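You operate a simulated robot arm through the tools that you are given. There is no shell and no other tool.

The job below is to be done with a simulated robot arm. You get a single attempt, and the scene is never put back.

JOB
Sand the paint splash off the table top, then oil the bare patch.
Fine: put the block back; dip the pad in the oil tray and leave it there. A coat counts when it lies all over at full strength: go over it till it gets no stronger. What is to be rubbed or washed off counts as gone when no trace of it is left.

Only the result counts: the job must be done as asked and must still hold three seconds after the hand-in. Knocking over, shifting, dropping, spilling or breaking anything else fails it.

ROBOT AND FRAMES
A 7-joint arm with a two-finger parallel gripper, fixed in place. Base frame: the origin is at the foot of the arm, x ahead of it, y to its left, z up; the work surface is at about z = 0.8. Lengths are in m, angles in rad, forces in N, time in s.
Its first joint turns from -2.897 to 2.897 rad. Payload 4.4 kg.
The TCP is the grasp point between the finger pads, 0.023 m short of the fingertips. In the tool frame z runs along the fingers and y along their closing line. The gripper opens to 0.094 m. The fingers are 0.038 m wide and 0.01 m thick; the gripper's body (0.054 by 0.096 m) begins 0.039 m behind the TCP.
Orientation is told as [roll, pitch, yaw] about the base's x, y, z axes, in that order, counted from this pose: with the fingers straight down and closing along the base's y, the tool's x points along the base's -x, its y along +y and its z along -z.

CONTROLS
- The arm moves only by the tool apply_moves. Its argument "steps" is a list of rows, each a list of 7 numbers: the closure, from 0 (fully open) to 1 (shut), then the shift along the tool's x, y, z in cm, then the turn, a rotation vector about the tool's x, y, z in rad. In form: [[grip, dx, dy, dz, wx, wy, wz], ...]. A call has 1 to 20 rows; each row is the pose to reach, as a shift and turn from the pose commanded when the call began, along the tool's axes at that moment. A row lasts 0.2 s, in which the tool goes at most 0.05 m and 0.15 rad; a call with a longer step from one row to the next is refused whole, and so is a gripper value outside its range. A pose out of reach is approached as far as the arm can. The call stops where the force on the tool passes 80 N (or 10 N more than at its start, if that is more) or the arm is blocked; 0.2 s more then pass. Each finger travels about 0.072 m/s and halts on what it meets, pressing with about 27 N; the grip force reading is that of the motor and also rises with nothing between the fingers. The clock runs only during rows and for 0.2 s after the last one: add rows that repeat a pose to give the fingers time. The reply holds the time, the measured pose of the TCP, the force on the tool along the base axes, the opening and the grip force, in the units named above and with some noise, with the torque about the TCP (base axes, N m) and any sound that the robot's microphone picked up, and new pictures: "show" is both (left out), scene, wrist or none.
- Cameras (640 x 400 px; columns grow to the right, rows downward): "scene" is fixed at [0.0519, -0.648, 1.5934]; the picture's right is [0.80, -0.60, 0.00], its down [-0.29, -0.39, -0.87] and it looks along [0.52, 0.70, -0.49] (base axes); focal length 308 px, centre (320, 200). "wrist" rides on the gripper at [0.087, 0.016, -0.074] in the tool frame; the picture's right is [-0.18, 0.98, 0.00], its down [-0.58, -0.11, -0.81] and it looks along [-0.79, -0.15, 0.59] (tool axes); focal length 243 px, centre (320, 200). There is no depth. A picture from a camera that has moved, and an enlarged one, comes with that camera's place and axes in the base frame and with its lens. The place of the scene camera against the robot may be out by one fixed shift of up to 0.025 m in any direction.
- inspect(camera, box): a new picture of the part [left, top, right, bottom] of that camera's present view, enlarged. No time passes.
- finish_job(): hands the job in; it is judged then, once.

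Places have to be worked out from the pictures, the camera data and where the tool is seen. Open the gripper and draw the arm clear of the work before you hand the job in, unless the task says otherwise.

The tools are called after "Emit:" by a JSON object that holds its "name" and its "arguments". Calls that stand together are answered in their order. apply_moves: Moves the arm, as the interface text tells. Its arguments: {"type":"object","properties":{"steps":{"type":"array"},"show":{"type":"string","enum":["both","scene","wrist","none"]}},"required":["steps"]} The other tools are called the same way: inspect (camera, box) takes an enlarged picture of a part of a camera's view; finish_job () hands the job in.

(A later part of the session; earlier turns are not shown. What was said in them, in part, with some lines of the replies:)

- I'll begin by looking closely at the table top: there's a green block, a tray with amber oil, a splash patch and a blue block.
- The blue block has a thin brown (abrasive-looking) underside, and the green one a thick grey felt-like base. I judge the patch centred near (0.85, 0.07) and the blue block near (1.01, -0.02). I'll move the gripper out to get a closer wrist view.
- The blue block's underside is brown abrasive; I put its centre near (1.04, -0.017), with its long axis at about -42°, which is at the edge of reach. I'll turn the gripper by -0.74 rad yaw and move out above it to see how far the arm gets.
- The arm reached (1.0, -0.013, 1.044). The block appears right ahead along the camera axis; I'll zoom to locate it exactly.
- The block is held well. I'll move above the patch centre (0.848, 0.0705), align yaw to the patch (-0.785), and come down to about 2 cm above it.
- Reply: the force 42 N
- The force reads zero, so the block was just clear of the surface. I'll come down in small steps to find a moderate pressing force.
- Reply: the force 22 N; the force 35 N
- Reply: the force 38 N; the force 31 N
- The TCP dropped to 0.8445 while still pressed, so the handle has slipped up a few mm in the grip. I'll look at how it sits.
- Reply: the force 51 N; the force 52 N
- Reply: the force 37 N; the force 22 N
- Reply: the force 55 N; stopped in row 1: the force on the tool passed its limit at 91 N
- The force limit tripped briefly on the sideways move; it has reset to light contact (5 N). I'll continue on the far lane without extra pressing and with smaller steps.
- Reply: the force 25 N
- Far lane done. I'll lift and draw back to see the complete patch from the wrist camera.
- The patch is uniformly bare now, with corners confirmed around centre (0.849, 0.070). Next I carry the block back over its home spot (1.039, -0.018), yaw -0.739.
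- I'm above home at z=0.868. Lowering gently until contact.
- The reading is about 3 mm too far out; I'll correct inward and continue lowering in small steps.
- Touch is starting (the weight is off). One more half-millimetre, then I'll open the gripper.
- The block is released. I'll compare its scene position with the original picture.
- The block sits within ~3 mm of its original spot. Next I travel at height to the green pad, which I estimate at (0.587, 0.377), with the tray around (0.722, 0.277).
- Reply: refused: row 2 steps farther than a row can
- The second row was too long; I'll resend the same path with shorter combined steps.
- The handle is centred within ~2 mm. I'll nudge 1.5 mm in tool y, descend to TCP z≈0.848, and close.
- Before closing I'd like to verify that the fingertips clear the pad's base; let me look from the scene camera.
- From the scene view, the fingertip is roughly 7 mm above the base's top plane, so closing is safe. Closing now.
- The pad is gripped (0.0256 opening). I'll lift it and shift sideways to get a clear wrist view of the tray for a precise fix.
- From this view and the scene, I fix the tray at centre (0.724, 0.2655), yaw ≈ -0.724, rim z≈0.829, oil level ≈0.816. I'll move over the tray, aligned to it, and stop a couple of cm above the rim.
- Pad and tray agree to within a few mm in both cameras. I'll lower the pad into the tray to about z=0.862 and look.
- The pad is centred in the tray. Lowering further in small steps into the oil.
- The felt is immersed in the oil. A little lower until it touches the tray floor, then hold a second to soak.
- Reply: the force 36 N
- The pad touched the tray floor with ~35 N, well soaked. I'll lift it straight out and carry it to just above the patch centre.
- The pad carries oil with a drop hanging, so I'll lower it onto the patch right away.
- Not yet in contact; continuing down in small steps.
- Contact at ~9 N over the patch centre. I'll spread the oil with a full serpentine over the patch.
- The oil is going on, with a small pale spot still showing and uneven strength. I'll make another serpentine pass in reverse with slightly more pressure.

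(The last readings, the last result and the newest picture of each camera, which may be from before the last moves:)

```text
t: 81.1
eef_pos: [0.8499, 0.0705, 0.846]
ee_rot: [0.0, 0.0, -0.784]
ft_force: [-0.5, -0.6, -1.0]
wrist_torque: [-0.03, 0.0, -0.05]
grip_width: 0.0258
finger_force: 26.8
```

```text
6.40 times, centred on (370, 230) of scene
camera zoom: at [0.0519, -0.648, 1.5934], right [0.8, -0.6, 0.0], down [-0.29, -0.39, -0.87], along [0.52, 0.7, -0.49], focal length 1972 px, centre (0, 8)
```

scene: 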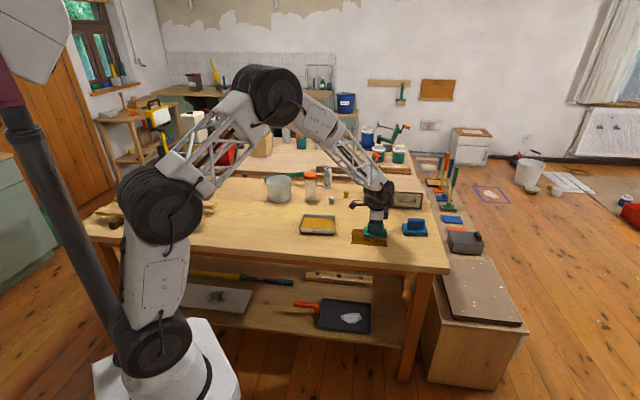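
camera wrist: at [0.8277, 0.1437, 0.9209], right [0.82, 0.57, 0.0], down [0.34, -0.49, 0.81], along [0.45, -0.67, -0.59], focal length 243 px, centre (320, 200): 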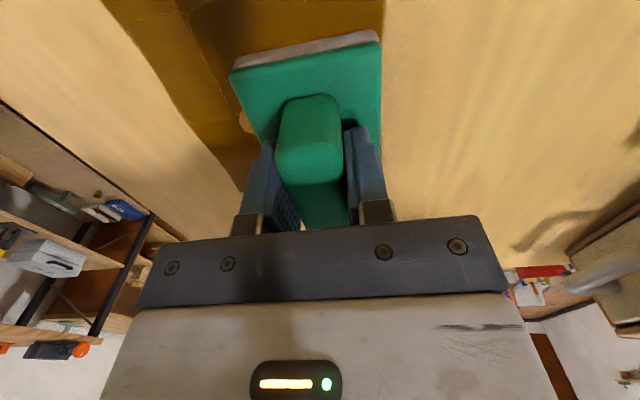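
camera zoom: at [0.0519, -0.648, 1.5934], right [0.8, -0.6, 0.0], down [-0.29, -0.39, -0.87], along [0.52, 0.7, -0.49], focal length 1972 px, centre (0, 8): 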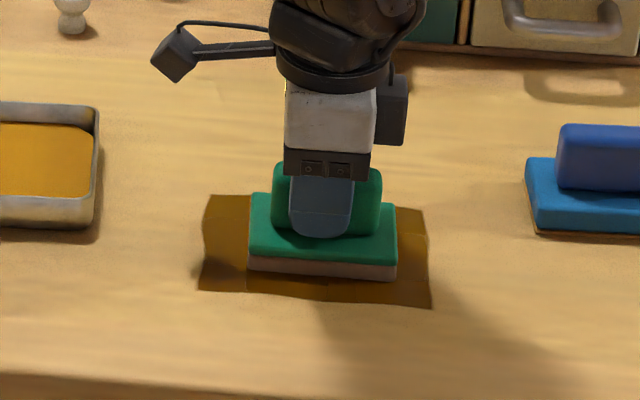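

Force dropped to zero as the handle slipped slightly in the grip again. I'll lift off, carry the pad back over the tray for a re-dip, and check the coat on the way.

Emit:
{"name": "apply_moves", "arguments": {"steps": [[1, 0, 0, -2, 0, 0, 0], [1, 0, 0, -5.5, 0, 0, 0], [1, 3.5, 0.8, -7, 0, 0, -0.01], [1, 7.5, 1.6, -7, 0, 0, -0.02], [1, 11.5, 2.5, -7, 0, 0, -0.03], [1, 15.5, 3.4, -7, 0, 0, -0.04], [1, 19.5, 4.3, -7, 0, 0, -0.055], [1, 22.7, 4.9, -7, 0, 0, -0.061], [1, 22.7, 4.9, -7, 0, 0, -0.061]], "show": "both"}}

Emit:
{"name": "inspect", "arguments": {"camera": "scene", "box": [330, 210, 410, 262]}}

Emit:
{"name": "inspect", "arguments": {"camera": "scene", "box": [280, 180, 360, 240]}}

```text
t: 83.1
eef_pos: [0.7229, 0.2642, 0.9165]
ee_rot: [-0.002, 0.001, -0.725]
ft_force: [0.6, -1.1, -1.1]
wrist_torque: [-0.01, 0.01, 0.0]
grip_width: 0.0258
finger_force: 27.2
camera wrist: at [0.6681, 0.334, 0.9921], right [0.79, 0.61, 0.0], down [0.36, -0.47, 0.81], along [0.5, -0.64, -0.59], focal length 243 px, centre (320, 200)
```

scene: 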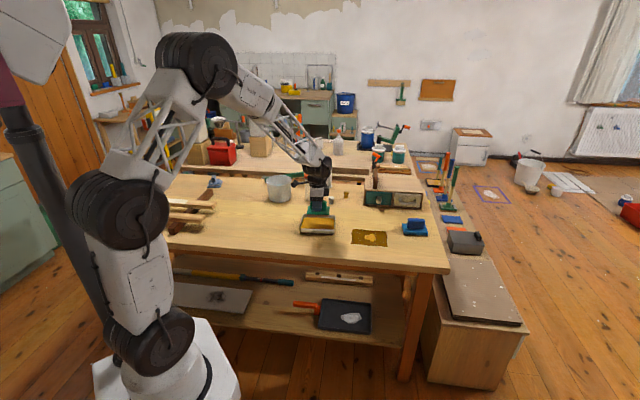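
wrist: 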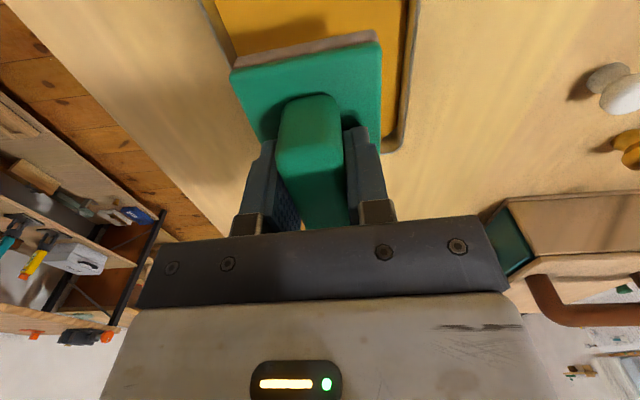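

```text
7.69 times, centred on (370, 236) of scene
camera zoom: at [0.0519, -0.648, 1.5934], right [0.8, -0.6, 0.0], down [-0.29, -0.39, -0.87], along [0.52, 0.7, -0.49], focal length 2370 px, centre (-65, -77)
```

zoom: 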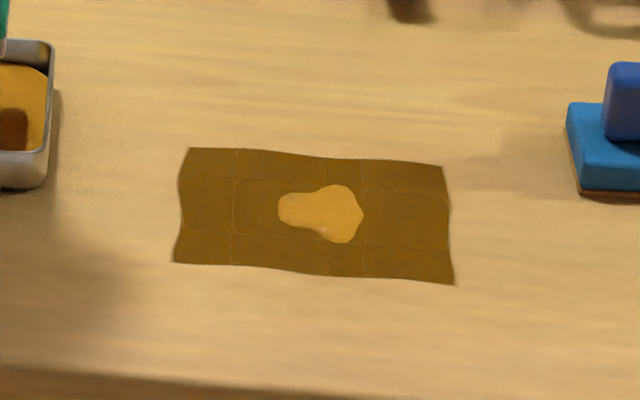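

```text
6.67 times, centred on (320, 210) of scene
camera zoom: at [0.0519, -0.648, 1.5934], right [0.8, -0.6, 0.0], down [-0.29, -0.39, -0.87], along [0.52, 0.7, -0.49], focal length 2054 px, centre (320, 133)
```

zoom: 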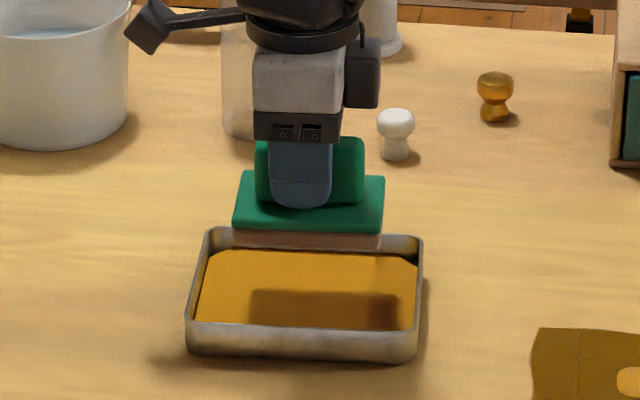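

The coat is dark all over, but there's a lighter amber blob in the middle, possibly a puddle from a drip. I'll stay over the tray (so any drips land in it), rise and turn so the wrist camera can see the patch beside the pad.

Emit:
{"name": "apply_moves", "arguments": {"steps": [[1, 0, 0, -3, 0, 0, 0.14], [1, 0, 0, -6, 0, 0, 0.28], [1, 0, 0, -9, 0, 0, 0.42], [1, 0, 0, -9, 0, 0, 0.55], [1, 0, 0, -9, 0, 0, 0.55]], "show": "wrist"}}

Emit:
{"name": "inspect", "arguments": {"camera": "wrist", "box": [380, 80, 560, 210]}}

```text
t: 84.3
eef_pos: [0.7216, 0.2657, 1.0075]
ee_rot: [-0.003, -0.001, -1.275]
ft_force: [-0.7, -0.4, -0.8]
wrist_torque: [-0.02, -0.01, 0.02]
grip_width: 0.026
finger_force: 26.8
camera wrist: at [0.7118, 0.3532, 1.0812], right [0.99, 0.11, 0.0], down [0.07, -0.59, 0.81], along [0.09, -0.8, -0.59], focal length 243 px, centre (320, 200)
```

wrist: 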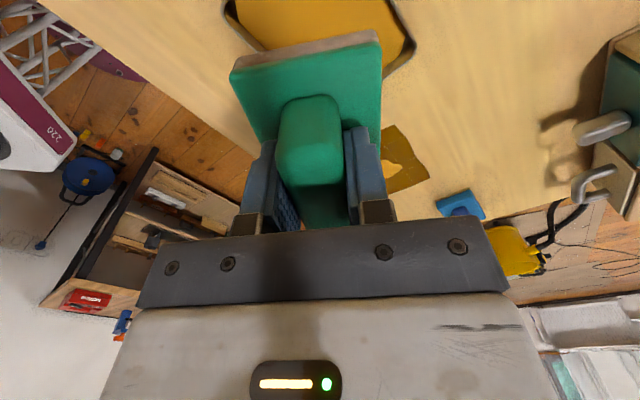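

```text
3.08 times, centred on (470, 145) of wrist
camera zoom: at [0.7118, 0.3532, 1.0812], right [0.99, 0.11, 0.0], down [0.07, -0.59, 0.81], along [0.09, -0.8, -0.59], focal length 746 px, centre (-142, 369)
```

zoom: 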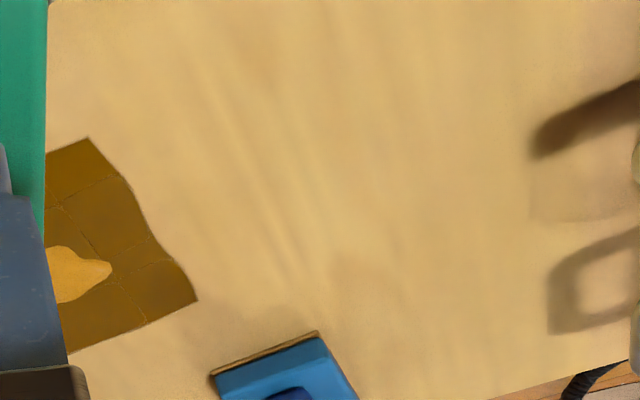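

I need a bit more rotation to bring the whole patch into view.

Emit:
{"name": "apply_moves", "arguments": {"steps": [[1, 0, 0, -1, 0, 0, 0.14], [1, 0, 0, -2, 0, 0, 0.28], [1, 0, 0, -2, 0, 0, 0.38], [1, 0, 0, -2, 0, 0, 0.38]], "show": "wrist"}}

Emit:
{"name": "inspect", "arguments": {"camera": "wrist", "box": [400, 60, 560, 190]}}

```text
t: 85.3
eef_pos: [0.7217, 0.2664, 1.0265]
ee_rot: [0.001, -0.001, -1.655]
ft_force: [-0.4, -0.4, -0.7]
wrist_torque: [0.0, -0.03, -0.01]
grip_width: 0.0255
finger_force: 27.0
camera wrist: at [0.7455, 0.3501, 1.1004], right [0.96, -0.27, 0.0], down [-0.16, -0.57, 0.81], along [-0.21, -0.78, -0.59], focal length 243 px, centre (320, 200)
```

wrist: 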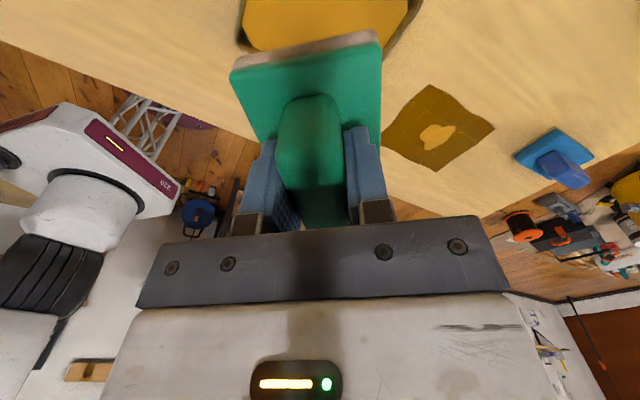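

```text
3.08 times, centred on (480, 125) of wrist
camera zoom: at [0.7455, 0.3501, 1.1004], right [0.96, -0.27, 0.0], down [-0.16, -0.57, 0.81], along [-0.21, -0.78, -0.59], focal length 746 px, centre (-172, 431)
```

zoom: 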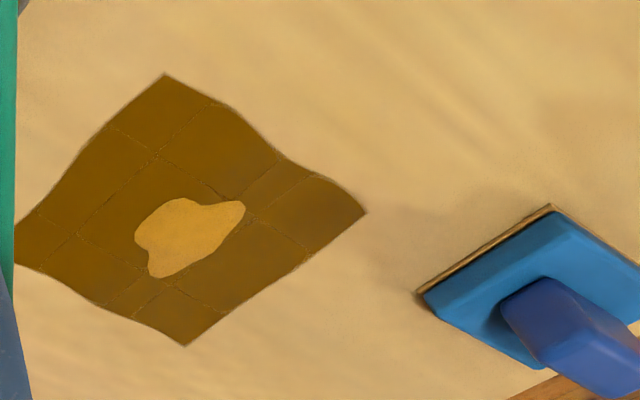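

The coat looks uniformly dark around a lighter blob near (0.857, 0.062), about where a drop was visible before I touched down. I'll zoom in closer on it.

Emit:
{"name": "inspect", "arguments": {"camera": "wrist", "box": [405, 105, 475, 160]}}

Emit:
{"name": "inspect", "arguments": {"camera": "scene", "box": [350, 225, 392, 252]}}

Emit:
{"name": "inspect", "arguments": {"camera": "scene", "box": [290, 180, 400, 262]}}

```text
7.27 times, centred on (440, 132) of wrist
camera zoom: at [0.7455, 0.3501, 1.1004], right [0.96, -0.27, 0.0], down [-0.16, -0.57, 0.81], along [-0.21, -0.78, -0.59], focal length 1764 px, centre (-553, 691)
```

zoom: 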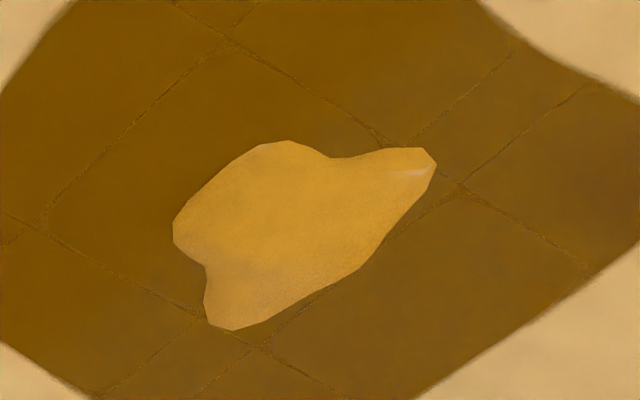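

```text
14.81 times, centred on (371, 238) of scene
camera zoom: at [0.0519, -0.648, 1.5934], right [0.8, -0.6, 0.0], down [-0.29, -0.39, -0.87], along [0.52, 0.7, -0.49], focal length 4565 px, centre (-436, -370)
```

zoom: 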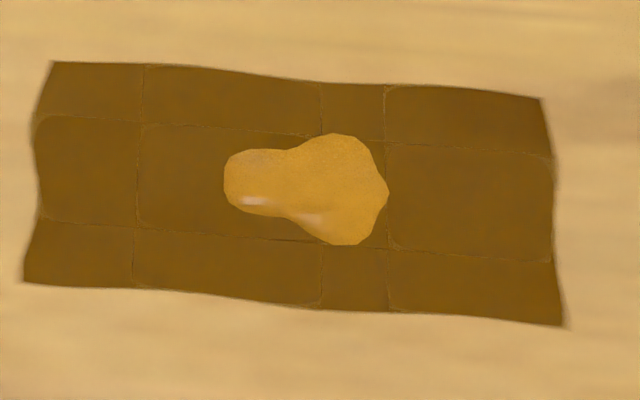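

```text
4.88 times, centred on (345, 221) of scene
camera zoom: at [0.0519, -0.648, 1.5934], right [0.8, -0.6, 0.0], down [-0.29, -0.39, -0.87], along [0.52, 0.7, -0.49], focal length 1503 px, centre (198, 98)
```

zoom: 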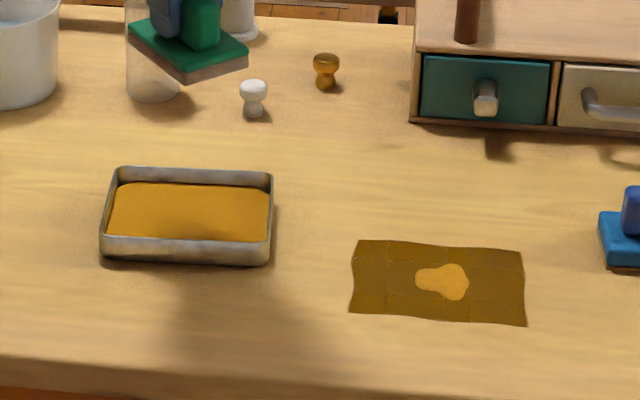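

The blob is a small glossy oil puddle sitting on the otherwise evenly dark coat; the table elsewhere looks clean. The pad now looks rather dry, so without re-dipping I'll go back and wipe again to work the puddle in and even out the seams.

Emit:
{"name": "apply_moves", "arguments": {"steps": [[1, -2.6, 2.0, 2, 0, 0, -0.13], [1, -5.3, 4.1, 4, 0, 0, -0.26], [1, -7.9, 6.1, 6, 0, 0, -0.39], [1, -10.6, 8.2, 8, 0, 0, -0.52], [1, -13.2, 10.2, 10, 0, 0, -0.65], [1, -15.8, 12.3, 12, 0, 0, -0.78], [1, -18.5, 14.3, 14, 0, 0, -0.869], [1, -18.5, 14.3, 16.5, 0, 0, -0.869], [1, -18.5, 14.3, 17.8, 0, 0, -0.869], [1, -18.5, 14.3, 17.8, 0, 0, -0.869]], "show": "wrist"}}

Emit:
{"name": "apply_moves", "arguments": {"steps": [[1, 0, 0, 0.1, 0, 0, 0], [1, 0, 0, 0.1, 0, 0, 0]], "show": "none"}}

```text
t: 87.5
eef_pos: [0.8496, 0.0688, 0.8463]
ee_rot: [0.0, -0.002, -0.785]
ft_force: [-0.1, -2.0, 3.5]
wrist_torque: [0.02, -0.02, 0.0]
grip_width: 0.0254
finger_force: 27.2
camera wrist: at [0.8003, 0.1412, 0.9207], right [0.82, 0.57, 0.0], down [0.33, -0.49, 0.81], along [0.46, -0.67, -0.59], focal length 243 px, centre (320, 200)
```

wrist: 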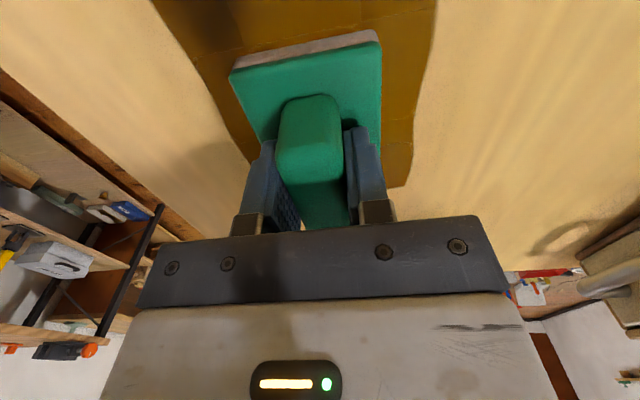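

```text
t: 88.1
eef_pos: [0.8503, 0.0693, 0.8466]
ee_rot: [0.0, 0.0, -0.786]
ft_force: [0.8, -5.7, 11.2]
wrist_torque: [-0.02, 0.06, 0.0]
grip_width: 0.0257
finger_force: 27.0
```

Contact at 11 N. Another pass with closer lanes to blend everything.

Emit:
{"name": "apply_moves", "arguments": {"steps": [[1, 1, 0, 0.03, 0, 0, 0], [1, 2, 0, 0.03, 0, 0, 0], [1, 2, -0.9, 0.03, 0, 0, 0], [1, 1, -0.9, 0.03, 0, 0, 0], [1, 0, -0.9, 0.03, 0, 0, 0], [1, -1, -0.9, 0.03, 0, 0, 0], [1, -2, -0.9, 0.03, 0, 0, 0], [1, -2, -1.8, 0.03, 0, 0, 0], [1, -1, -1.8, 0.03, 0, 0, 0], [1, 0, -1.8, 0.03, 0, 0, 0], [1, 1, -1.8, 0.03, 0, 0, 0], [1, 2, -1.8, 0.03, 0, 0, 0], [1, 2, -0.9, 0.03, 0, 0, 0], [1, 2, 0, 0.03, 0, 0, 0], [1, 1, 0, 0.03, 0, 0, 0], [1, 0, 0, 0.03, 0, 0, 0], [1, -1, 0, 0.03, 0, 0, 0], [1, -2, 0, 0.03, 0, 0, 0], [1, -2, 0.9, 0.03, 0, 0, 0], [1, -1, 0.9, 0.03, 0, 0, 0]], "show": "none"}}

Emit:
{"name": "apply_moves", "arguments": {"steps": [[1, 1, 0, 0.02, 0, 0, 0], [1, 2, 0, 0.02, 0, 0, 0], [1, 3, 0, 0.02, 0, 0, 0], [1, 3, 0.9, 0.02, 0, 0, 0], [1, 2, 0.9, 0.02, 0, 0, 0], [1, 1, 0.9, 0.02, 0, 0, 0], [1, 0, 0.9, 0.02, 0, 0, 0], [1, -1, 0.9, 0.02, 0, 0, 0], [1, -1, 0, 0.02, 0, 0, 0], [1, 0, 0, 0.02, 0, 0, 0], [1, 1, -0.9, 0.02, 0, 0, 0]], "show": "none"}}

```text
t: 92.3
eef_pos: [0.8627, 0.0701, 0.8475]
ee_rot: [-0.002, 0.0, -0.786]
ft_force: [0.5, -0.1, -0.5]
wrist_torque: [0.0, -0.01, 0.0]
grip_width: 0.0259
finger_force: 27.1
```

```text
t: 94.7
eef_pos: [0.8493, 0.07, 0.8495]
ee_rot: [-0.002, 0.0, -0.786]
ft_force: [0.4, -0.4, -0.9]
wrist_torque: [-0.02, 0.0, 0.01]
grip_width: 0.0255
finger_force: 27.4
```

Contact was lost toward the end (z crept up). I'll check what's visible, then decide on re-contact.

Emit:
{"name": "apply_moves", "arguments": {"steps": [[1, 0, 0, -2, 0, 0, 0], [1, 0, 0, -5.5, 0, 0, 0], [1, 3.5, 0.8, -7, 0, 0, -0.01], [1, 7.5, 1.6, -7, 0, 0, -0.02], [1, 11.5, 2.5, -7, 0, 0, -0.03], [1, 15.5, 3.4, -7, 0, 0, -0.04], [1, 19.5, 4.3, -7, 0, 0, -0.055], [1, 22.7, 4.9, -7, 0, 0, -0.061], [1, 22.7, 4.9, -7, 0, 0, -0.061]], "show": "both"}}

Emit:
{"name": "inspect", "arguments": {"camera": "scene", "box": [350, 225, 392, 252]}}

Emit:
{"name": "inspect", "arguments": {"camera": "scene", "box": [280, 170, 400, 262]}}

```text
t: 96.7
eef_pos: [0.7243, 0.2648, 0.9187]
ee_rot: [-0.002, -0.001, -0.725]
ft_force: [-0.1, 0.2, -1.9]
wrist_torque: [0.01, -0.01, 0.01]
grip_width: 0.0255
finger_force: 27.4
camera wrist: at [0.67, 0.3342, 0.9923], right [0.79, 0.61, 0.0], down [0.36, -0.47, 0.81], along [0.5, -0.64, -0.59], focal length 243 px, centre (320, 200)
```

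scene: 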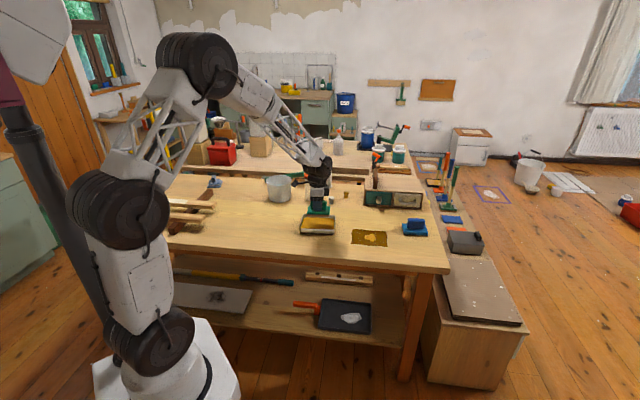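
wrist: 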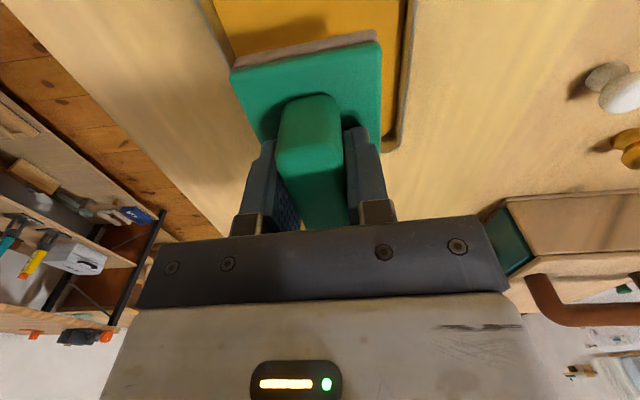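

```text
14.81 times, centred on (371, 238) of scene
camera zoom: at [0.0519, -0.648, 1.5934], right [0.8, -0.6, 0.0], down [-0.29, -0.39, -0.87], along [0.52, 0.7, -0.49], focal length 4565 px, centre (-436, -370)
```

zoom: 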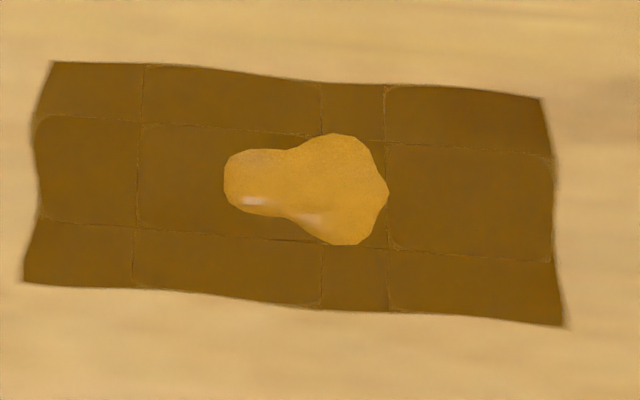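

```text
4.35 times, centred on (340, 216) of scene
camera zoom: at [0.0519, -0.648, 1.5934], right [0.8, -0.6, 0.0], down [-0.29, -0.39, -0.87], along [0.52, 0.7, -0.49], focal length 1340 px, centre (233, 130)
```

zoom: 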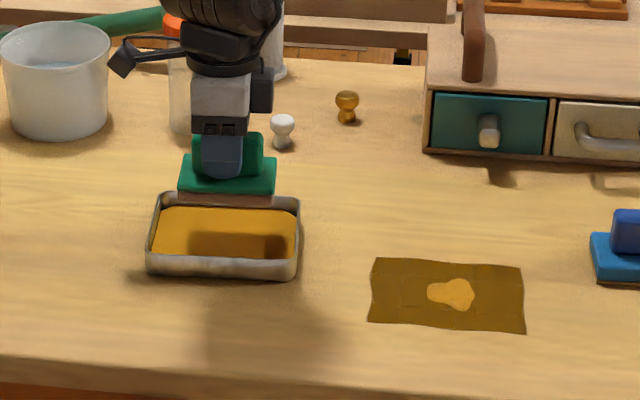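

The extra pass changed nothing, so the coat is either at full strength or the pad is now dry. To be sure, I'll take a lighter re-dip and let it drain over the tray before going back. Lowering partway into the oil.

Emit:
{"name": "apply_moves", "arguments": {"steps": [[1, 0, 0, 2, 0, 0, 0], [1, 0, 0, 4, 0, 0, 0], [1, 0, 0, 5.5, 0, 0, 0], [1, 0, 0, 6.2, 0, 0, 0], [1, 0, 0, 6.2, 0, 0, 0]], "show": "wrist"}}

Emit:
{"name": "inspect", "arguments": {"camera": "wrist", "box": [200, 0, 420, 160]}}

```text
t: 97.9
eef_pos: [0.7231, 0.2651, 0.8557]
ee_rot: [-0.001, 0.0, -0.723]
ft_force: [0.1, 0.1, -1.7]
wrist_torque: [-0.02, -0.05, -0.02]
grip_width: 0.0256
finger_force: 27.3
camera wrist: at [0.6692, 0.3333, 0.9303], right [0.79, 0.61, 0.0], down [0.36, -0.47, 0.81], along [0.5, -0.64, -0.59], focal length 243 px, centre (320, 200)
```

wrist: 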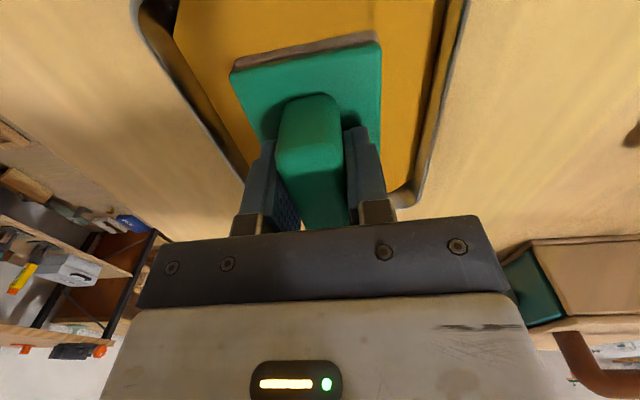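

```text
2.50 times, centred on (310, 80) of wrist
camera zoom: at [0.6692, 0.3333, 0.9303], right [0.79, 0.61, 0.0], down [0.36, -0.47, 0.81], along [0.5, -0.64, -0.59], focal length 606 px, centre (345, 500)
```

zoom: 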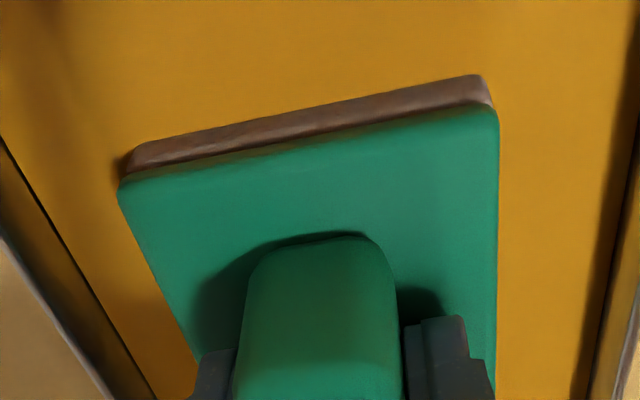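

The felt is just at the oil surface. I'll lower 2–3 mm to wet it.

Emit:
{"name": "apply_moves", "arguments": {"steps": [[1, 0, 0, 0.15, 0, 0, 0], [1, 0, 0, 0.3, 0, 0, 0], [1, 0, 0, 0.3, 0, 0, 0]], "show": "none"}}

Emit:
{"name": "inspect", "arguments": {"camera": "wrist", "box": [200, 0, 420, 160]}}

```text
t: 98.7
eef_pos: [0.7232, 0.2646, 0.8523]
ee_rot: [-0.002, 0.0, -0.725]
ft_force: [-0.2, -1.2, -0.3]
wrist_torque: [-0.01, 0.02, 0.0]
grip_width: 0.0257
finger_force: 27.1
```

```text
2.50 times, centred on (310, 80) of wrist
camera zoom: at [0.669, 0.3338, 0.9273], right [0.79, 0.61, 0.0], down [0.36, -0.47, 0.81], along [0.5, -0.64, -0.59], focal length 606 px, centre (345, 500)
```

zoom: 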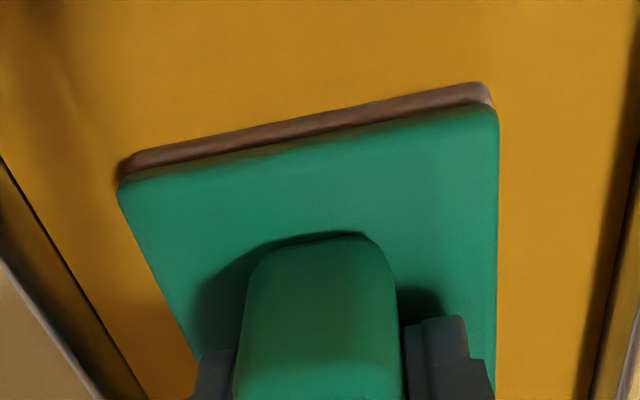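

The felt's lower part is in the oil. I'll lift it a few cm above the tray and watch how it drains.

Emit:
{"name": "apply_moves", "arguments": {"steps": [[1, 0, 0, 0, 0, 0, 0], [1, 0, 0, -1.5, 0, 0, 0], [1, 0, 0, -3.5, 0, 0, 0], [1, 0, 0, -5.5, 0, 0, 0], [1, 0, 0, -5.5, 0, 0, 0]], "show": "none"}}

Emit:
{"name": "inspect", "arguments": {"camera": "wrist", "box": [200, 0, 420, 160]}}

Emit:
{"name": "inspect", "arguments": {"camera": "scene", "box": [290, 190, 350, 240]}}

```text
t: 99.9
eef_pos: [0.7238, 0.2632, 0.9081]
ee_rot: [-0.002, 0.001, -0.724]
ft_force: [-0.8, 0.8, -1.4]
wrist_torque: [0.0, -0.01, 0.03]
grip_width: 0.0257
finger_force: 26.8
```

```text
2.50 times, centred on (310, 80) of wrist
camera zoom: at [0.6694, 0.3328, 0.9817], right [0.79, 0.61, 0.0], down [0.36, -0.47, 0.81], along [0.5, -0.64, -0.59], focal length 606 px, centre (345, 500)
```

zoom: 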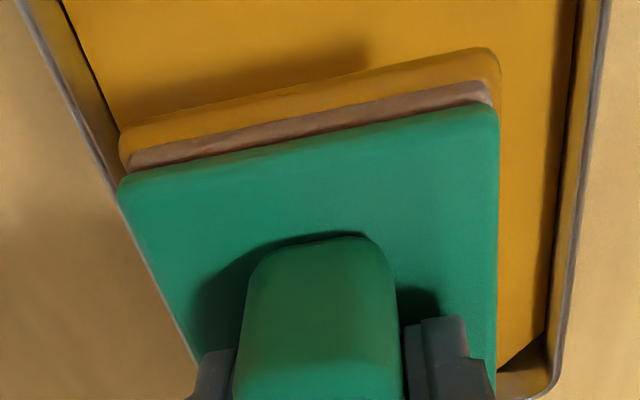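

```text
8.00 times, centred on (320, 215) of scene
camera zoom: at [0.0519, -0.648, 1.5934], right [0.8, -0.6, 0.0], down [-0.29, -0.39, -0.87], along [0.52, 0.7, -0.49], focal length 2465 px, centre (320, 80)
```

zoom: 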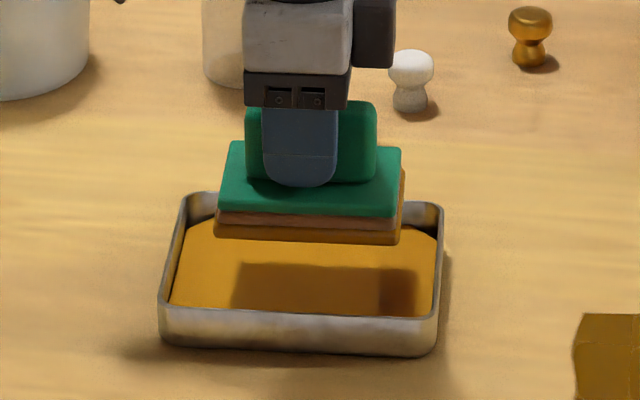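

The pad now has an amber load layer beneath. I'll hold here about 4 s to let any excess drip back into the tray.

Emit:
{"name": "apply_moves", "arguments": {"steps": [[1, 0, 0, 0, 0, 0, 0], [1, 0, 0, 0, 0, 0, 0], [1, 0, 0, 0, 0, 0, 0], [1, 0, 0, 0, 0, 0, 0], [1, 0, 0, 0, 0, 0, 0], [1, 0, 0, 0, 0, 0, 0], [1, 0, 0, 0, 0, 0, 0], [1, 0, 0, 0, 0, 0, 0], [1, 0, 0, 0, 0, 0, 0], [1, 0, 0, 0, 0, 0, 0], [1, 0, 0, 0, 0, 0, 0], [1, 0, 0, 0, 0, 0, 0]], "show": "none"}}

Emit:
{"name": "inspect", "arguments": {"camera": "wrist", "box": [200, 0, 420, 160]}}

Emit:
{"name": "inspect", "arguments": {"camera": "scene", "box": [290, 190, 350, 240]}}

```text
t: 102.5
eef_pos: [0.7234, 0.2628, 0.9067]
ee_rot: [-0.003, 0.001, -0.723]
ft_force: [-0.7, -0.3, -0.7]
wrist_torque: [0.02, 0.02, -0.01]
grip_width: 0.0257
finger_force: 27.0
```

```text
2.50 times, centred on (310, 80) of wrist
camera zoom: at [0.6694, 0.3328, 0.9817], right [0.79, 0.61, 0.0], down [0.36, -0.47, 0.81], along [0.5, -0.64, -0.59], focal length 606 px, centre (345, 500)
```

zoom: 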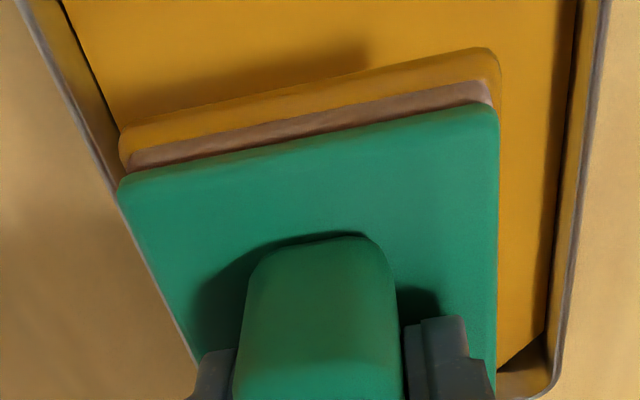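

```text
8.00 times, centred on (320, 215) of scene
camera zoom: at [0.0519, -0.648, 1.5934], right [0.8, -0.6, 0.0], down [-0.29, -0.39, -0.87], along [0.52, 0.7, -0.49], focal length 2465 px, centre (320, 80)
```

zoom: 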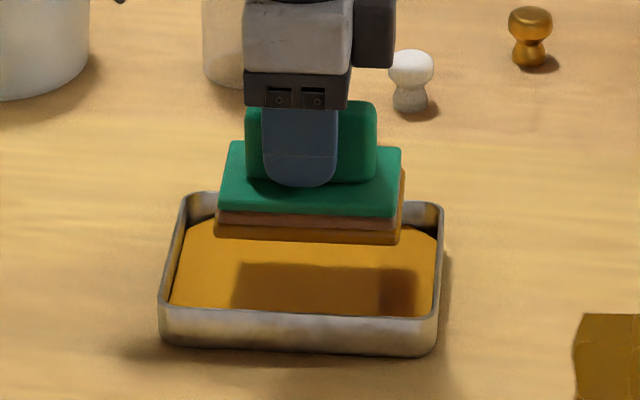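

No visible drips in 2.6 s of hanging. The earlier drops fell only after about 2.5 s in the air, so I'll re-dip briefly and make a quick trip straight to contact on the patch.

Emit:
{"name": "apply_moves", "arguments": {"steps": [[1, 0, 0, 3, 0, 0, 0], [1, 0, 0, 5.5, 0, 0, 0], [1, 0, 0, 5.5, 0, 0, 0], [1, 0, 0, 2.5, 0, 0, 0], [1, 0, 0, -0.5, 0, 0, 0], [1, -4.4, -1.24, -0.5, 0, 0, 0.012], [1, -8.9, -2.48, -0.5, 0, 0, 0.024], [1, -13.3, -3.72, -0.5, 0, 0, 0.036], [1, -17.8, -4.96, 0.5, 0, 0, 0.048], [1, -22.2, -6.2, 1.5, 0, 0, 0.061], [1, -22.2, -6.2, 4.5, 0, 0, 0.061], [1, -22.2, -6.2, 5.7, 0, 0, 0.061], [1, -22.2, -6.2, 6.0, 0, 0, 0.061]], "show": "none"}}

```text
t: 105.3
eef_pos: [0.8508, 0.0687, 0.8472]
ee_rot: [-0.002, 0.0, -0.786]
ft_force: [-0.2, 0.4, -0.7]
wrist_torque: [0.0, 0.0, -0.01]
grip_width: 0.0256
finger_force: 27.2
```

Just above the surface. Lowering 2 mm into contact and checking.

Emit:
{"name": "apply_moves", "arguments": {"steps": [[1, 0, 0, 0.1, 0, 0, 0], [1, 0, 0, 0.18, 0, 0, 0]], "show": "none"}}

```text
t: 105.9
eef_pos: [0.8486, 0.0708, 0.8469]
ee_rot: [0.0, -0.002, -0.786]
ft_force: [1.4, -1.4, 3.3]
wrist_torque: [0.05, -0.03, -0.04]
grip_width: 0.026
finger_force: 26.8
```

Light contact (3 N). I'll press slightly more and wipe the near lane first, checking force as I go.

Emit:
{"name": "apply_moves", "arguments": {"steps": [[1, 1, 0, 0.06, 0, 0, 0], [1, 2.1, 0, 0.06, 0, 0, 0], [1, 2.1, -1, 0.06, 0, 0, 0], [1, 2.1, -1.9, 0.06, 0, 0, 0], [1, 1, -1.9, 0.06, 0, 0, 0], [1, 0, -1.9, 0.06, 0, 0, 0], [1, -1, -1.9, 0.06, 0, 0, 0], [1, -2.1, -1.9, 0.06, 0, 0, 0]], "show": "none"}}

Emit:
{"name": "apply_moves", "arguments": {"steps": [[1, 1, 0, 0.03, 0, 0, 0], [1, 2.1, 0, 0.03, 0, 0, 0], [1, 3.1, 0, 0.03, 0, 0, 0], [1, 4.2, 0, 0.03, 0, 0, 0]], "show": "none"}}

```text
t: 107.7
eef_pos: [0.8491, 0.0432, 0.8446]
ee_rot: [-0.002, 0.0, -0.783]
ft_force: [-11.8, 12.7, 34.4]
wrist_torque: [0.08, -0.12, 0.01]
grip_width: 0.0257
finger_force: 27.6
```

```text
t: 108.7
eef_pos: [0.8207, 0.0744, 0.8464]
ee_rot: [0.0, 0.0, -0.786]
ft_force: [10.3, -13.0, 29.8]
wrist_torque: [-0.25, -0.14, 0.02]
grip_width: 0.0258
finger_force: 27.3
```

Good contact at ~30 N. Continuing through the middle and far lanes.

Emit:
{"name": "apply_moves", "arguments": {"steps": [[1, 0, 1, -0.02, 0, 0, 0], [1, 0, 1.9, -0.02, 0, 0, 0], [1, -1, 1.9, -0.02, 0, 0, 0], [1, -2.1, 1.9, -0.02, 0, 0, 0], [1, -3.1, 1.9, -0.02, 0, 0, 0], [1, -4.2, 1.9, -0.02, 0, 0, 0]], "show": "none"}}

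Emit:
{"name": "apply_moves", "arguments": {"steps": [[1, 0, 1, 0, 0, 0, 0], [1, 0, 1.9, 0, 0, 0, 0], [1, 1, 1.9, 0, 0, 0, 0], [1, 2.1, 1.9, 0, 0, 0, 0], [1, 3.1, 1.9, 0, 0, 0, 0], [1, 4.2, 1.9, 0, 0, 0, 0]], "show": "none"}}

Emit:
{"name": "apply_moves", "arguments": {"steps": [[1, -1, 0, 0, 0, 0, 0], [1, -2.1, 0, 0, 0, 0, 0], [1, -3.1, 0, 0, 0, 0, 0], [1, -4.2, 0, 0, 0, 0, 0], [1, -4.2, -1, 0, 0, 0, 0], [1, -4.2, -1.9, 0, 0, 0, 0], [1, -3.1, -1.9, 0, 0, 0, 0], [1, -2.1, -1.9, 0, 0, 0, 0]], "show": "none"}}

```text
t: 110.1
eef_pos: [0.8634, 0.0558, 0.845]
ee_rot: [-0.001, 0.0, -0.786]
ft_force: [-11.8, 12.5, 32.1]
wrist_torque: [0.22, 0.13, -0.05]
grip_width: 0.0257
finger_force: 26.7
```

```text
t: 111.5
eef_pos: [0.8472, 0.0991, 0.8445]
ee_rot: [-0.002, 0.0, -0.786]
ft_force: [5.7, -7.4, 16.0]
wrist_torque: [-0.15, -0.18, 0.01]
grip_width: 0.0258
finger_force: 27.3
```

```text
t: 113.3
eef_pos: [0.8496, 0.0701, 0.8446]
ee_rot: [-0.001, 0.0, -0.787]
ft_force: [1.7, -3.4, 6.1]
wrist_torque: [0.04, -0.03, -0.01]
grip_width: 0.0259
finger_force: 26.8
```

All lanes wiped in contact. Now lift, return over the tray, and compare the coat.

Emit:
{"name": "apply_moves", "arguments": {"steps": [[1, 0, 0, -2, 0, 0, 0], [1, 0, 0, -5.5, 0, 0, 0], [1, 3.5, 0.8, -7, 0, 0, -0.01], [1, 7.5, 1.6, -7, 0, 0, -0.02], [1, 11.5, 2.5, -7, 0, 0, -0.03], [1, 15.5, 3.4, -7, 0, 0, -0.04], [1, 19.5, 4.3, -7, 0, 0, -0.055], [1, 22.7, 4.9, -7, 0, 0, -0.061], [1, 22.7, 4.9, -7, 0, 0, -0.061]], "show": "both"}}

Emit:
{"name": "inspect", "arguments": {"camera": "scene", "box": [350, 225, 392, 252]}}

Emit:
{"name": "inspect", "arguments": {"camera": "scene", "box": [280, 170, 400, 262]}}

Emit:
{"name": "inspect", "arguments": {"camera": "wrist", "box": [200, 0, 420, 160]}}

```text
t: 115.3
eef_pos: [0.7249, 0.2687, 0.9165]
ee_rot: [-0.002, -0.001, -0.724]
ft_force: [-0.9, 0.3, -1.1]
wrist_torque: [-0.02, 0.02, 0.01]
grip_width: 0.0259
finger_force: 26.3
camera wrist: at [0.671, 0.3373, 0.9898], right [0.79, 0.61, 0.0], down [0.36, -0.47, 0.81], along [0.5, -0.64, -0.59], focal length 243 px, centre (320, 200)
```

scene: 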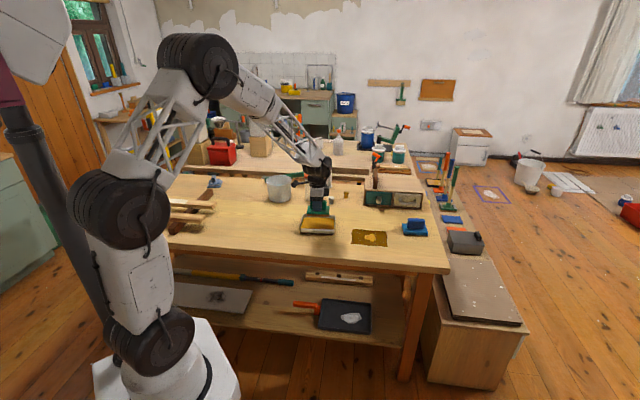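
wrist: 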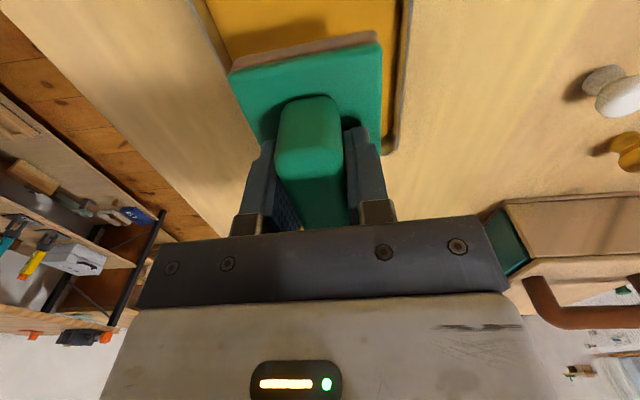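

```text
14.81 times, centred on (371, 238) of scene
camera zoom: at [0.0519, -0.648, 1.5934], right [0.8, -0.6, 0.0], down [-0.29, -0.39, -0.87], along [0.52, 0.7, -0.49], focal length 4565 px, centre (-436, -370)
```

zoom: 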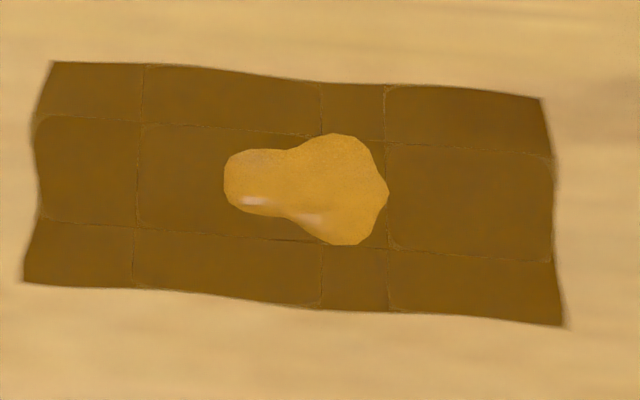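

```text
4.35 times, centred on (340, 216) of scene
camera zoom: at [0.0519, -0.648, 1.5934], right [0.8, -0.6, 0.0], down [-0.29, -0.39, -0.87], along [0.52, 0.7, -0.49], focal length 1340 px, centre (233, 130)
```

zoom: 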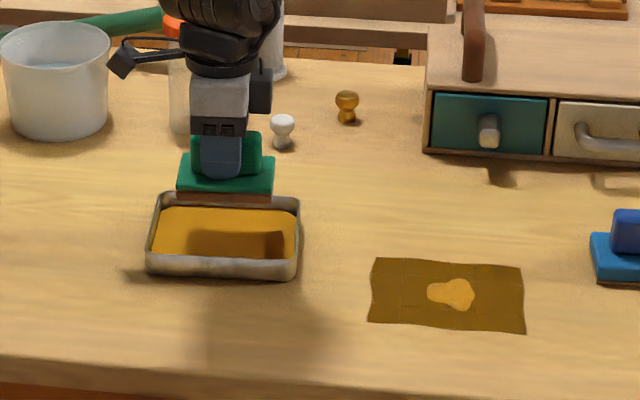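

```text
2.50 times, centred on (310, 80) of wrist
camera zoom: at [0.671, 0.3373, 0.9898], right [0.79, 0.61, 0.0], down [0.36, -0.47, 0.81], along [0.5, -0.64, -0.59], focal length 606 px, centre (345, 500)
```

zoom: 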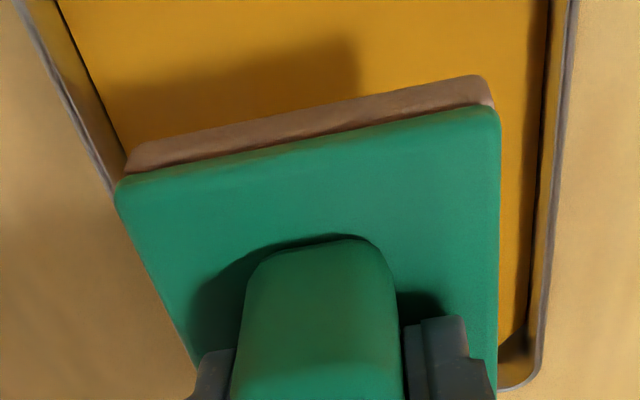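

No change after a freshly loaded pass, so the coat is at full strength, and no drips lie on the table. Now I'll set the pad down in the tray, centring it (about 3 mm correction), lowering to just above the floor.

Emit:
{"name": "apply_moves", "arguments": {"steps": [[1, 0, -0.3, 2, 0, 0, 0], [1, 0, -0.3, 4, 0, 0, 0], [1, 0, -0.3, 5.5, 0, 0, 0], [1, 0, -0.3, 6.3, 0, 0, 0], [1, 0, -0.3, 6.3, 0, 0, 0]], "show": "none"}}

Emit:
{"name": "apply_moves", "arguments": {"steps": [[1, 0, 0, 0.15, 0, 0, 0], [1, 0, 0, 0.15, 0, 0, 0]], "show": "none"}}

Emit:
{"name": "apply_moves", "arguments": {"steps": [[1, 0, 0, 0.1, 0, 0, 0], [1, 0, 0, 0.1, 0, 0, 0]], "show": "none"}}

```text
t: 116.5
eef_pos: [0.7223, 0.2659, 0.851]
ee_rot: [-0.001, 0.0, -0.724]
ft_force: [0.3, 0.3, -0.3]
wrist_torque: [0.0, -0.02, 0.01]
grip_width: 0.0254
finger_force: 26.6
```

```text
t: 117.1
eef_pos: [0.7215, 0.2644, 0.8501]
ee_rot: [-0.002, 0.001, -0.724]
ft_force: [-0.7, 0.4, -1.4]
wrist_torque: [0.02, 0.02, -0.01]
grip_width: 0.0257
finger_force: 26.8
```

```text
t: 117.7
eef_pos: [0.7213, 0.2645, 0.8485]
ee_rot: [0.002, 0.001, -0.725]
ft_force: [-2.4, 0.0, 7.4]
wrist_torque: [0.14, 0.12, 0.01]
grip_width: 0.0255
finger_force: 27.0
```

The pad rests on the tray floor (7 N). I'll open only partway (to clear the tray rim), then lift straight up and open fully once clear.

Emit:
{"name": "apply_moves", "arguments": {"steps": [[0.6, 0, 0, 0, 0, 0, 0], [0.5, 0, 0, 0, 0, 0, 0], [0.5, 0, 0, 0, 0, 0, 0], [0.5, 0, 0, 0, 0, 0, 0], [0.5, 0, 0, -1.5, 0, 0, 0], [0.5, 0, 0, -3.5, 0, 0, 0], [0.5, 0, 0, -7, 0, 0, 0], [0.2, 0, 0, -11, 0, 0, 0], [0, 0, 0, -15, 0, 0, 0], [0, 0, 0, -18, 0, 0, 0], [0, 0, 0, -18, 0, 0, 0]], "show": "both"}}

Emit:
{"name": "inspect", "arguments": {"camera": "scene", "box": [280, 190, 360, 240]}}

```text
t: 120.1
eef_pos: [0.7227, 0.2651, 1.0312]
ee_rot: [-0.001, 0.001, -0.723]
ft_force: [-1.2, -0.6, 0.1]
wrist_torque: [-0.01, -0.01, 0.02]
grip_width: 0.0941
finger_force: 0.0
camera wrist: at [0.6676, 0.3347, 1.1043], right [0.79, 0.61, 0.0], down [0.36, -0.47, 0.81], along [0.5, -0.64, -0.59], focal length 243 px, centre (320, 200)
```

scene: 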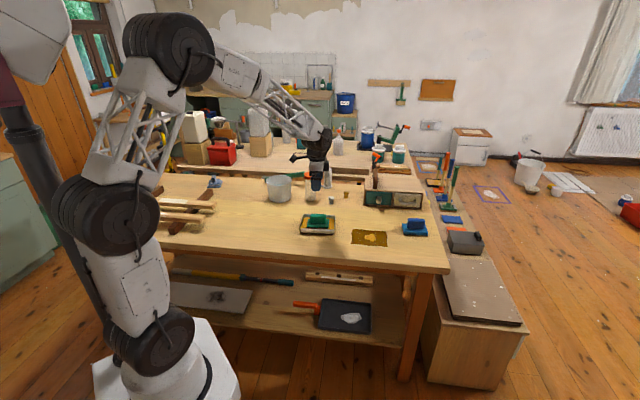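
wrist: 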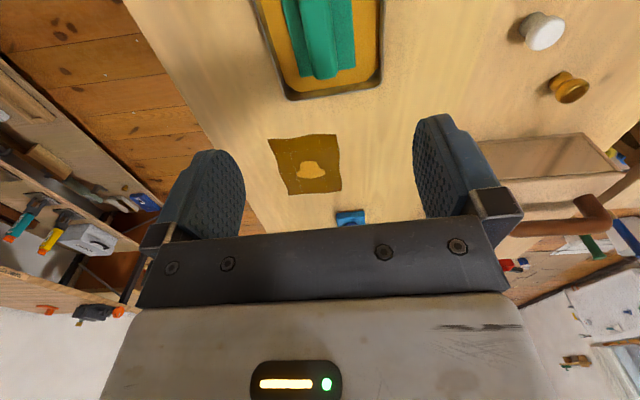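

```text
8.00 times, centred on (320, 215) of scene
camera zoom: at [0.0519, -0.648, 1.5934], right [0.8, -0.6, 0.0], down [-0.29, -0.39, -0.87], along [0.52, 0.7, -0.49], focal length 2465 px, centre (320, 80)
```

zoom: 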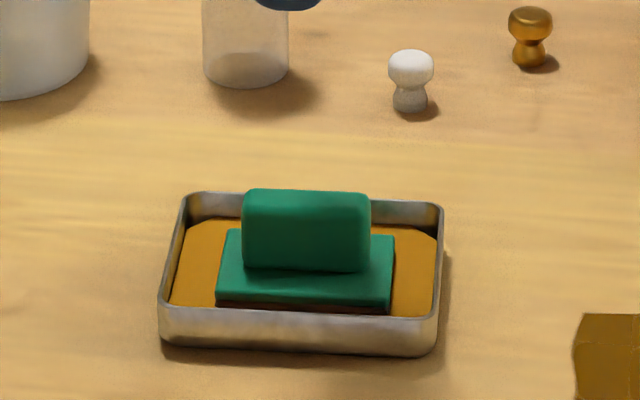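

The pad rests flat in the tray. I'll take a close look at the patch from the empty wrist camera before handing in.

Emit:
{"name": "apply_moves", "arguments": {"steps": [[0, -3, 0, 0, 0, 0, 0], [0, -6, 0, 1, 0, 0, 0], [0, -9, 0, 2, 0, 0, 0], [0, -9, 0, 2, 0, 0, 0]], "show": "wrist"}}

Emit:
{"name": "inspect", "arguments": {"camera": "wrist", "box": [240, 60, 400, 200]}}

Emit:
{"name": "inspect", "arguments": {"camera": "scene", "box": [220, 160, 450, 290]}}

```text
t: 121.1
eef_pos: [0.7877, 0.2057, 1.0102]
ee_rot: [0.0, 0.001, -0.727]
ft_force: [-0.2, -0.2, 0.2]
wrist_torque: [0.02, 0.01, 0.0]
grip_width: 0.094
finger_force: 0.0
camera wrist: at [0.7333, 0.2753, 1.0842], right [0.79, 0.61, 0.0], down [0.36, -0.47, 0.81], along [0.5, -0.64, -0.59], focal length 243 px, centre (320, 200)
```

wrist: 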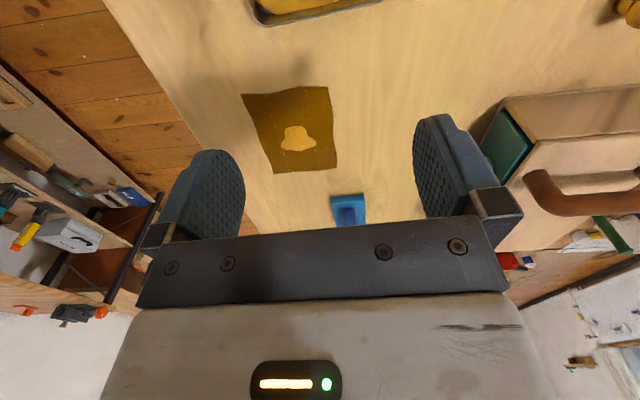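

```text
2.86 times, centred on (320, 130) of wrist
camera zoom: at [0.7333, 0.2753, 1.0842], right [0.79, 0.61, 0.0], down [0.36, -0.47, 0.81], along [0.5, -0.64, -0.59], focal length 693 px, centre (320, 400)
```

zoom: 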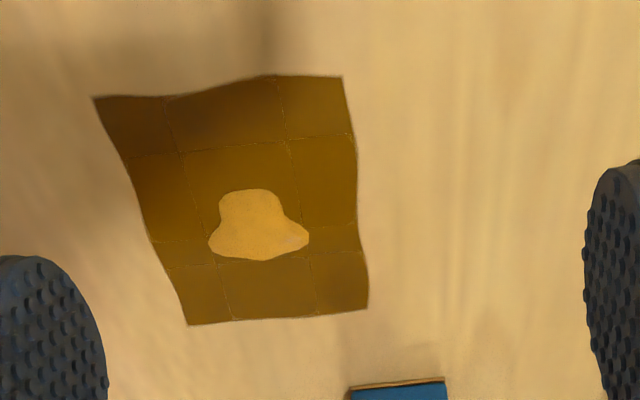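

```text
2.78 times, centred on (335, 225) of scene
camera zoom: at [0.0519, -0.648, 1.5934], right [0.8, -0.6, 0.0], down [-0.29, -0.39, -0.87], along [0.52, 0.7, -0.49], focal length 857 px, centre (278, 130)
```

zoom: 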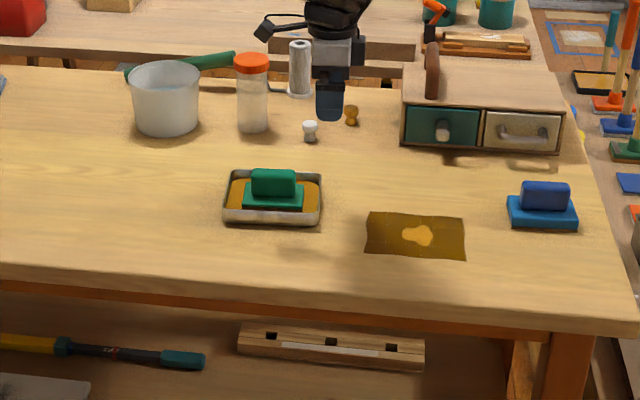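

The coat is even and dark over the whole patch, apart from the small oil puddle lying on it that more wiping won't change. The pad is in the tray and the block is at home. I'll raise and draw the open gripper clear, then hand in.

Emit:
{"name": "apply_moves", "arguments": {"steps": [[0, 1, 0, -4, 0, 0, 0], [0, 3, 0, -8, 0, 0, 0], [0, 5, 0, -12, 0, 0, 0], [0, 8, 0, -14, 0, 0, 0], [0, 11, 0, -14, 0, 0, 0], [0, 11, 0, -14, 0, 0, 0], [0, 11, 0, -14, 0, 0, 0]], "show": "both"}}

Emit:
{"name": "inspect", "arguments": {"camera": "scene", "box": [260, 190, 440, 290]}}

```text
t: 122.7
eef_pos: [0.7051, 0.28, 1.1494]
ee_rot: [-0.003, 0.002, -0.726]
ft_force: [0.4, -1.1, 0.2]
wrist_torque: [0.05, 0.02, 0.0]
grip_width: 0.0938
finger_force: 0.0
camera wrist: at [0.6518, 0.3493, 1.2232], right [0.79, 0.61, 0.0], down [0.36, -0.47, 0.81], along [0.5, -0.64, -0.59], focal length 243 px, centre (320, 200)
```

scene: 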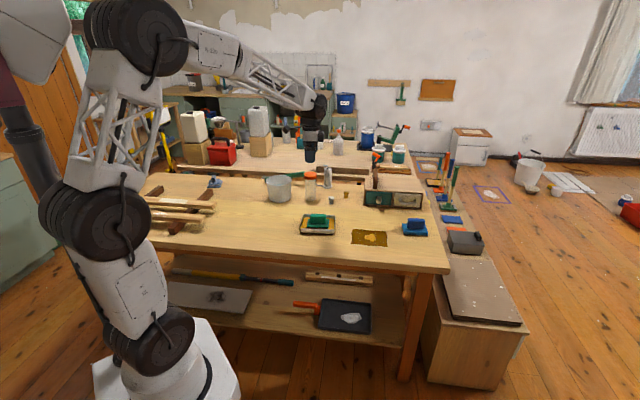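
wrist: 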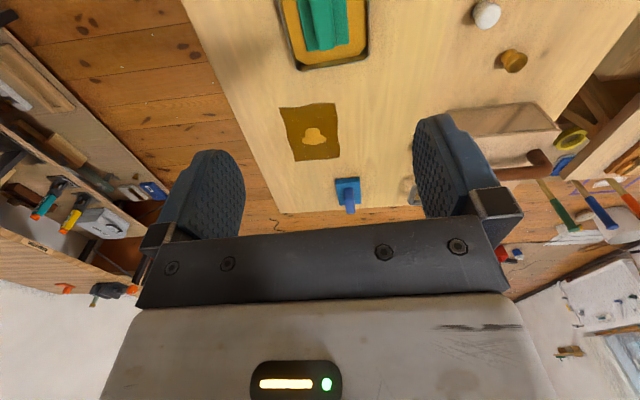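

```text
3.56 times, centred on (350, 240) of scene
camera zoom: at [0.0519, -0.648, 1.5934], right [0.8, -0.6, 0.0], down [-0.29, -0.39, -0.87], along [0.52, 0.7, -0.49], focal length 1096 px, centre (213, 58)
```

zoom: 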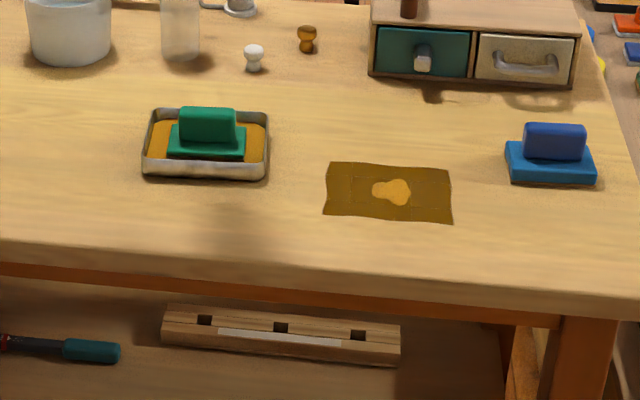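

The block is back at its spot, the pad is upright in the oil tray, the patch is coated all over at a constant strength, and the open gripper is clear. Handing in.

Emit:
{"name": "finish_job", "arguments": {}}

```text
The job is handed in.
```

I sanded the paint off and oiled the bare patch, and I've handed the job in. One flaw remains: a small oil puddle is still sitting on the coat.

- **Sanding:** The patch was clean after the first pass. I made a second full pass to be sure, and no trace of paint was visible from either camera.
- **Oiling:** The coat covers the whole patch and runs about 3–5 mm past its edges. A last pass with a freshly dipped pad made it no darker, so I took it as full strength.
- **Puddle:** Two drops fell from the pad near the middle of the patch after the first dip, while I was lowering it. Wiping over them with the pad, both nearly dry and freshly dipped, did not change them. I saw no oil anywhere else on the table.
- **Block and pad:** The sanding block is back within about 3–4 mm of where it started. The pad is standing in the oil tray.
- **Arm:** The gripper is open and drawn clear. I saw nothing else knocked over or moved.
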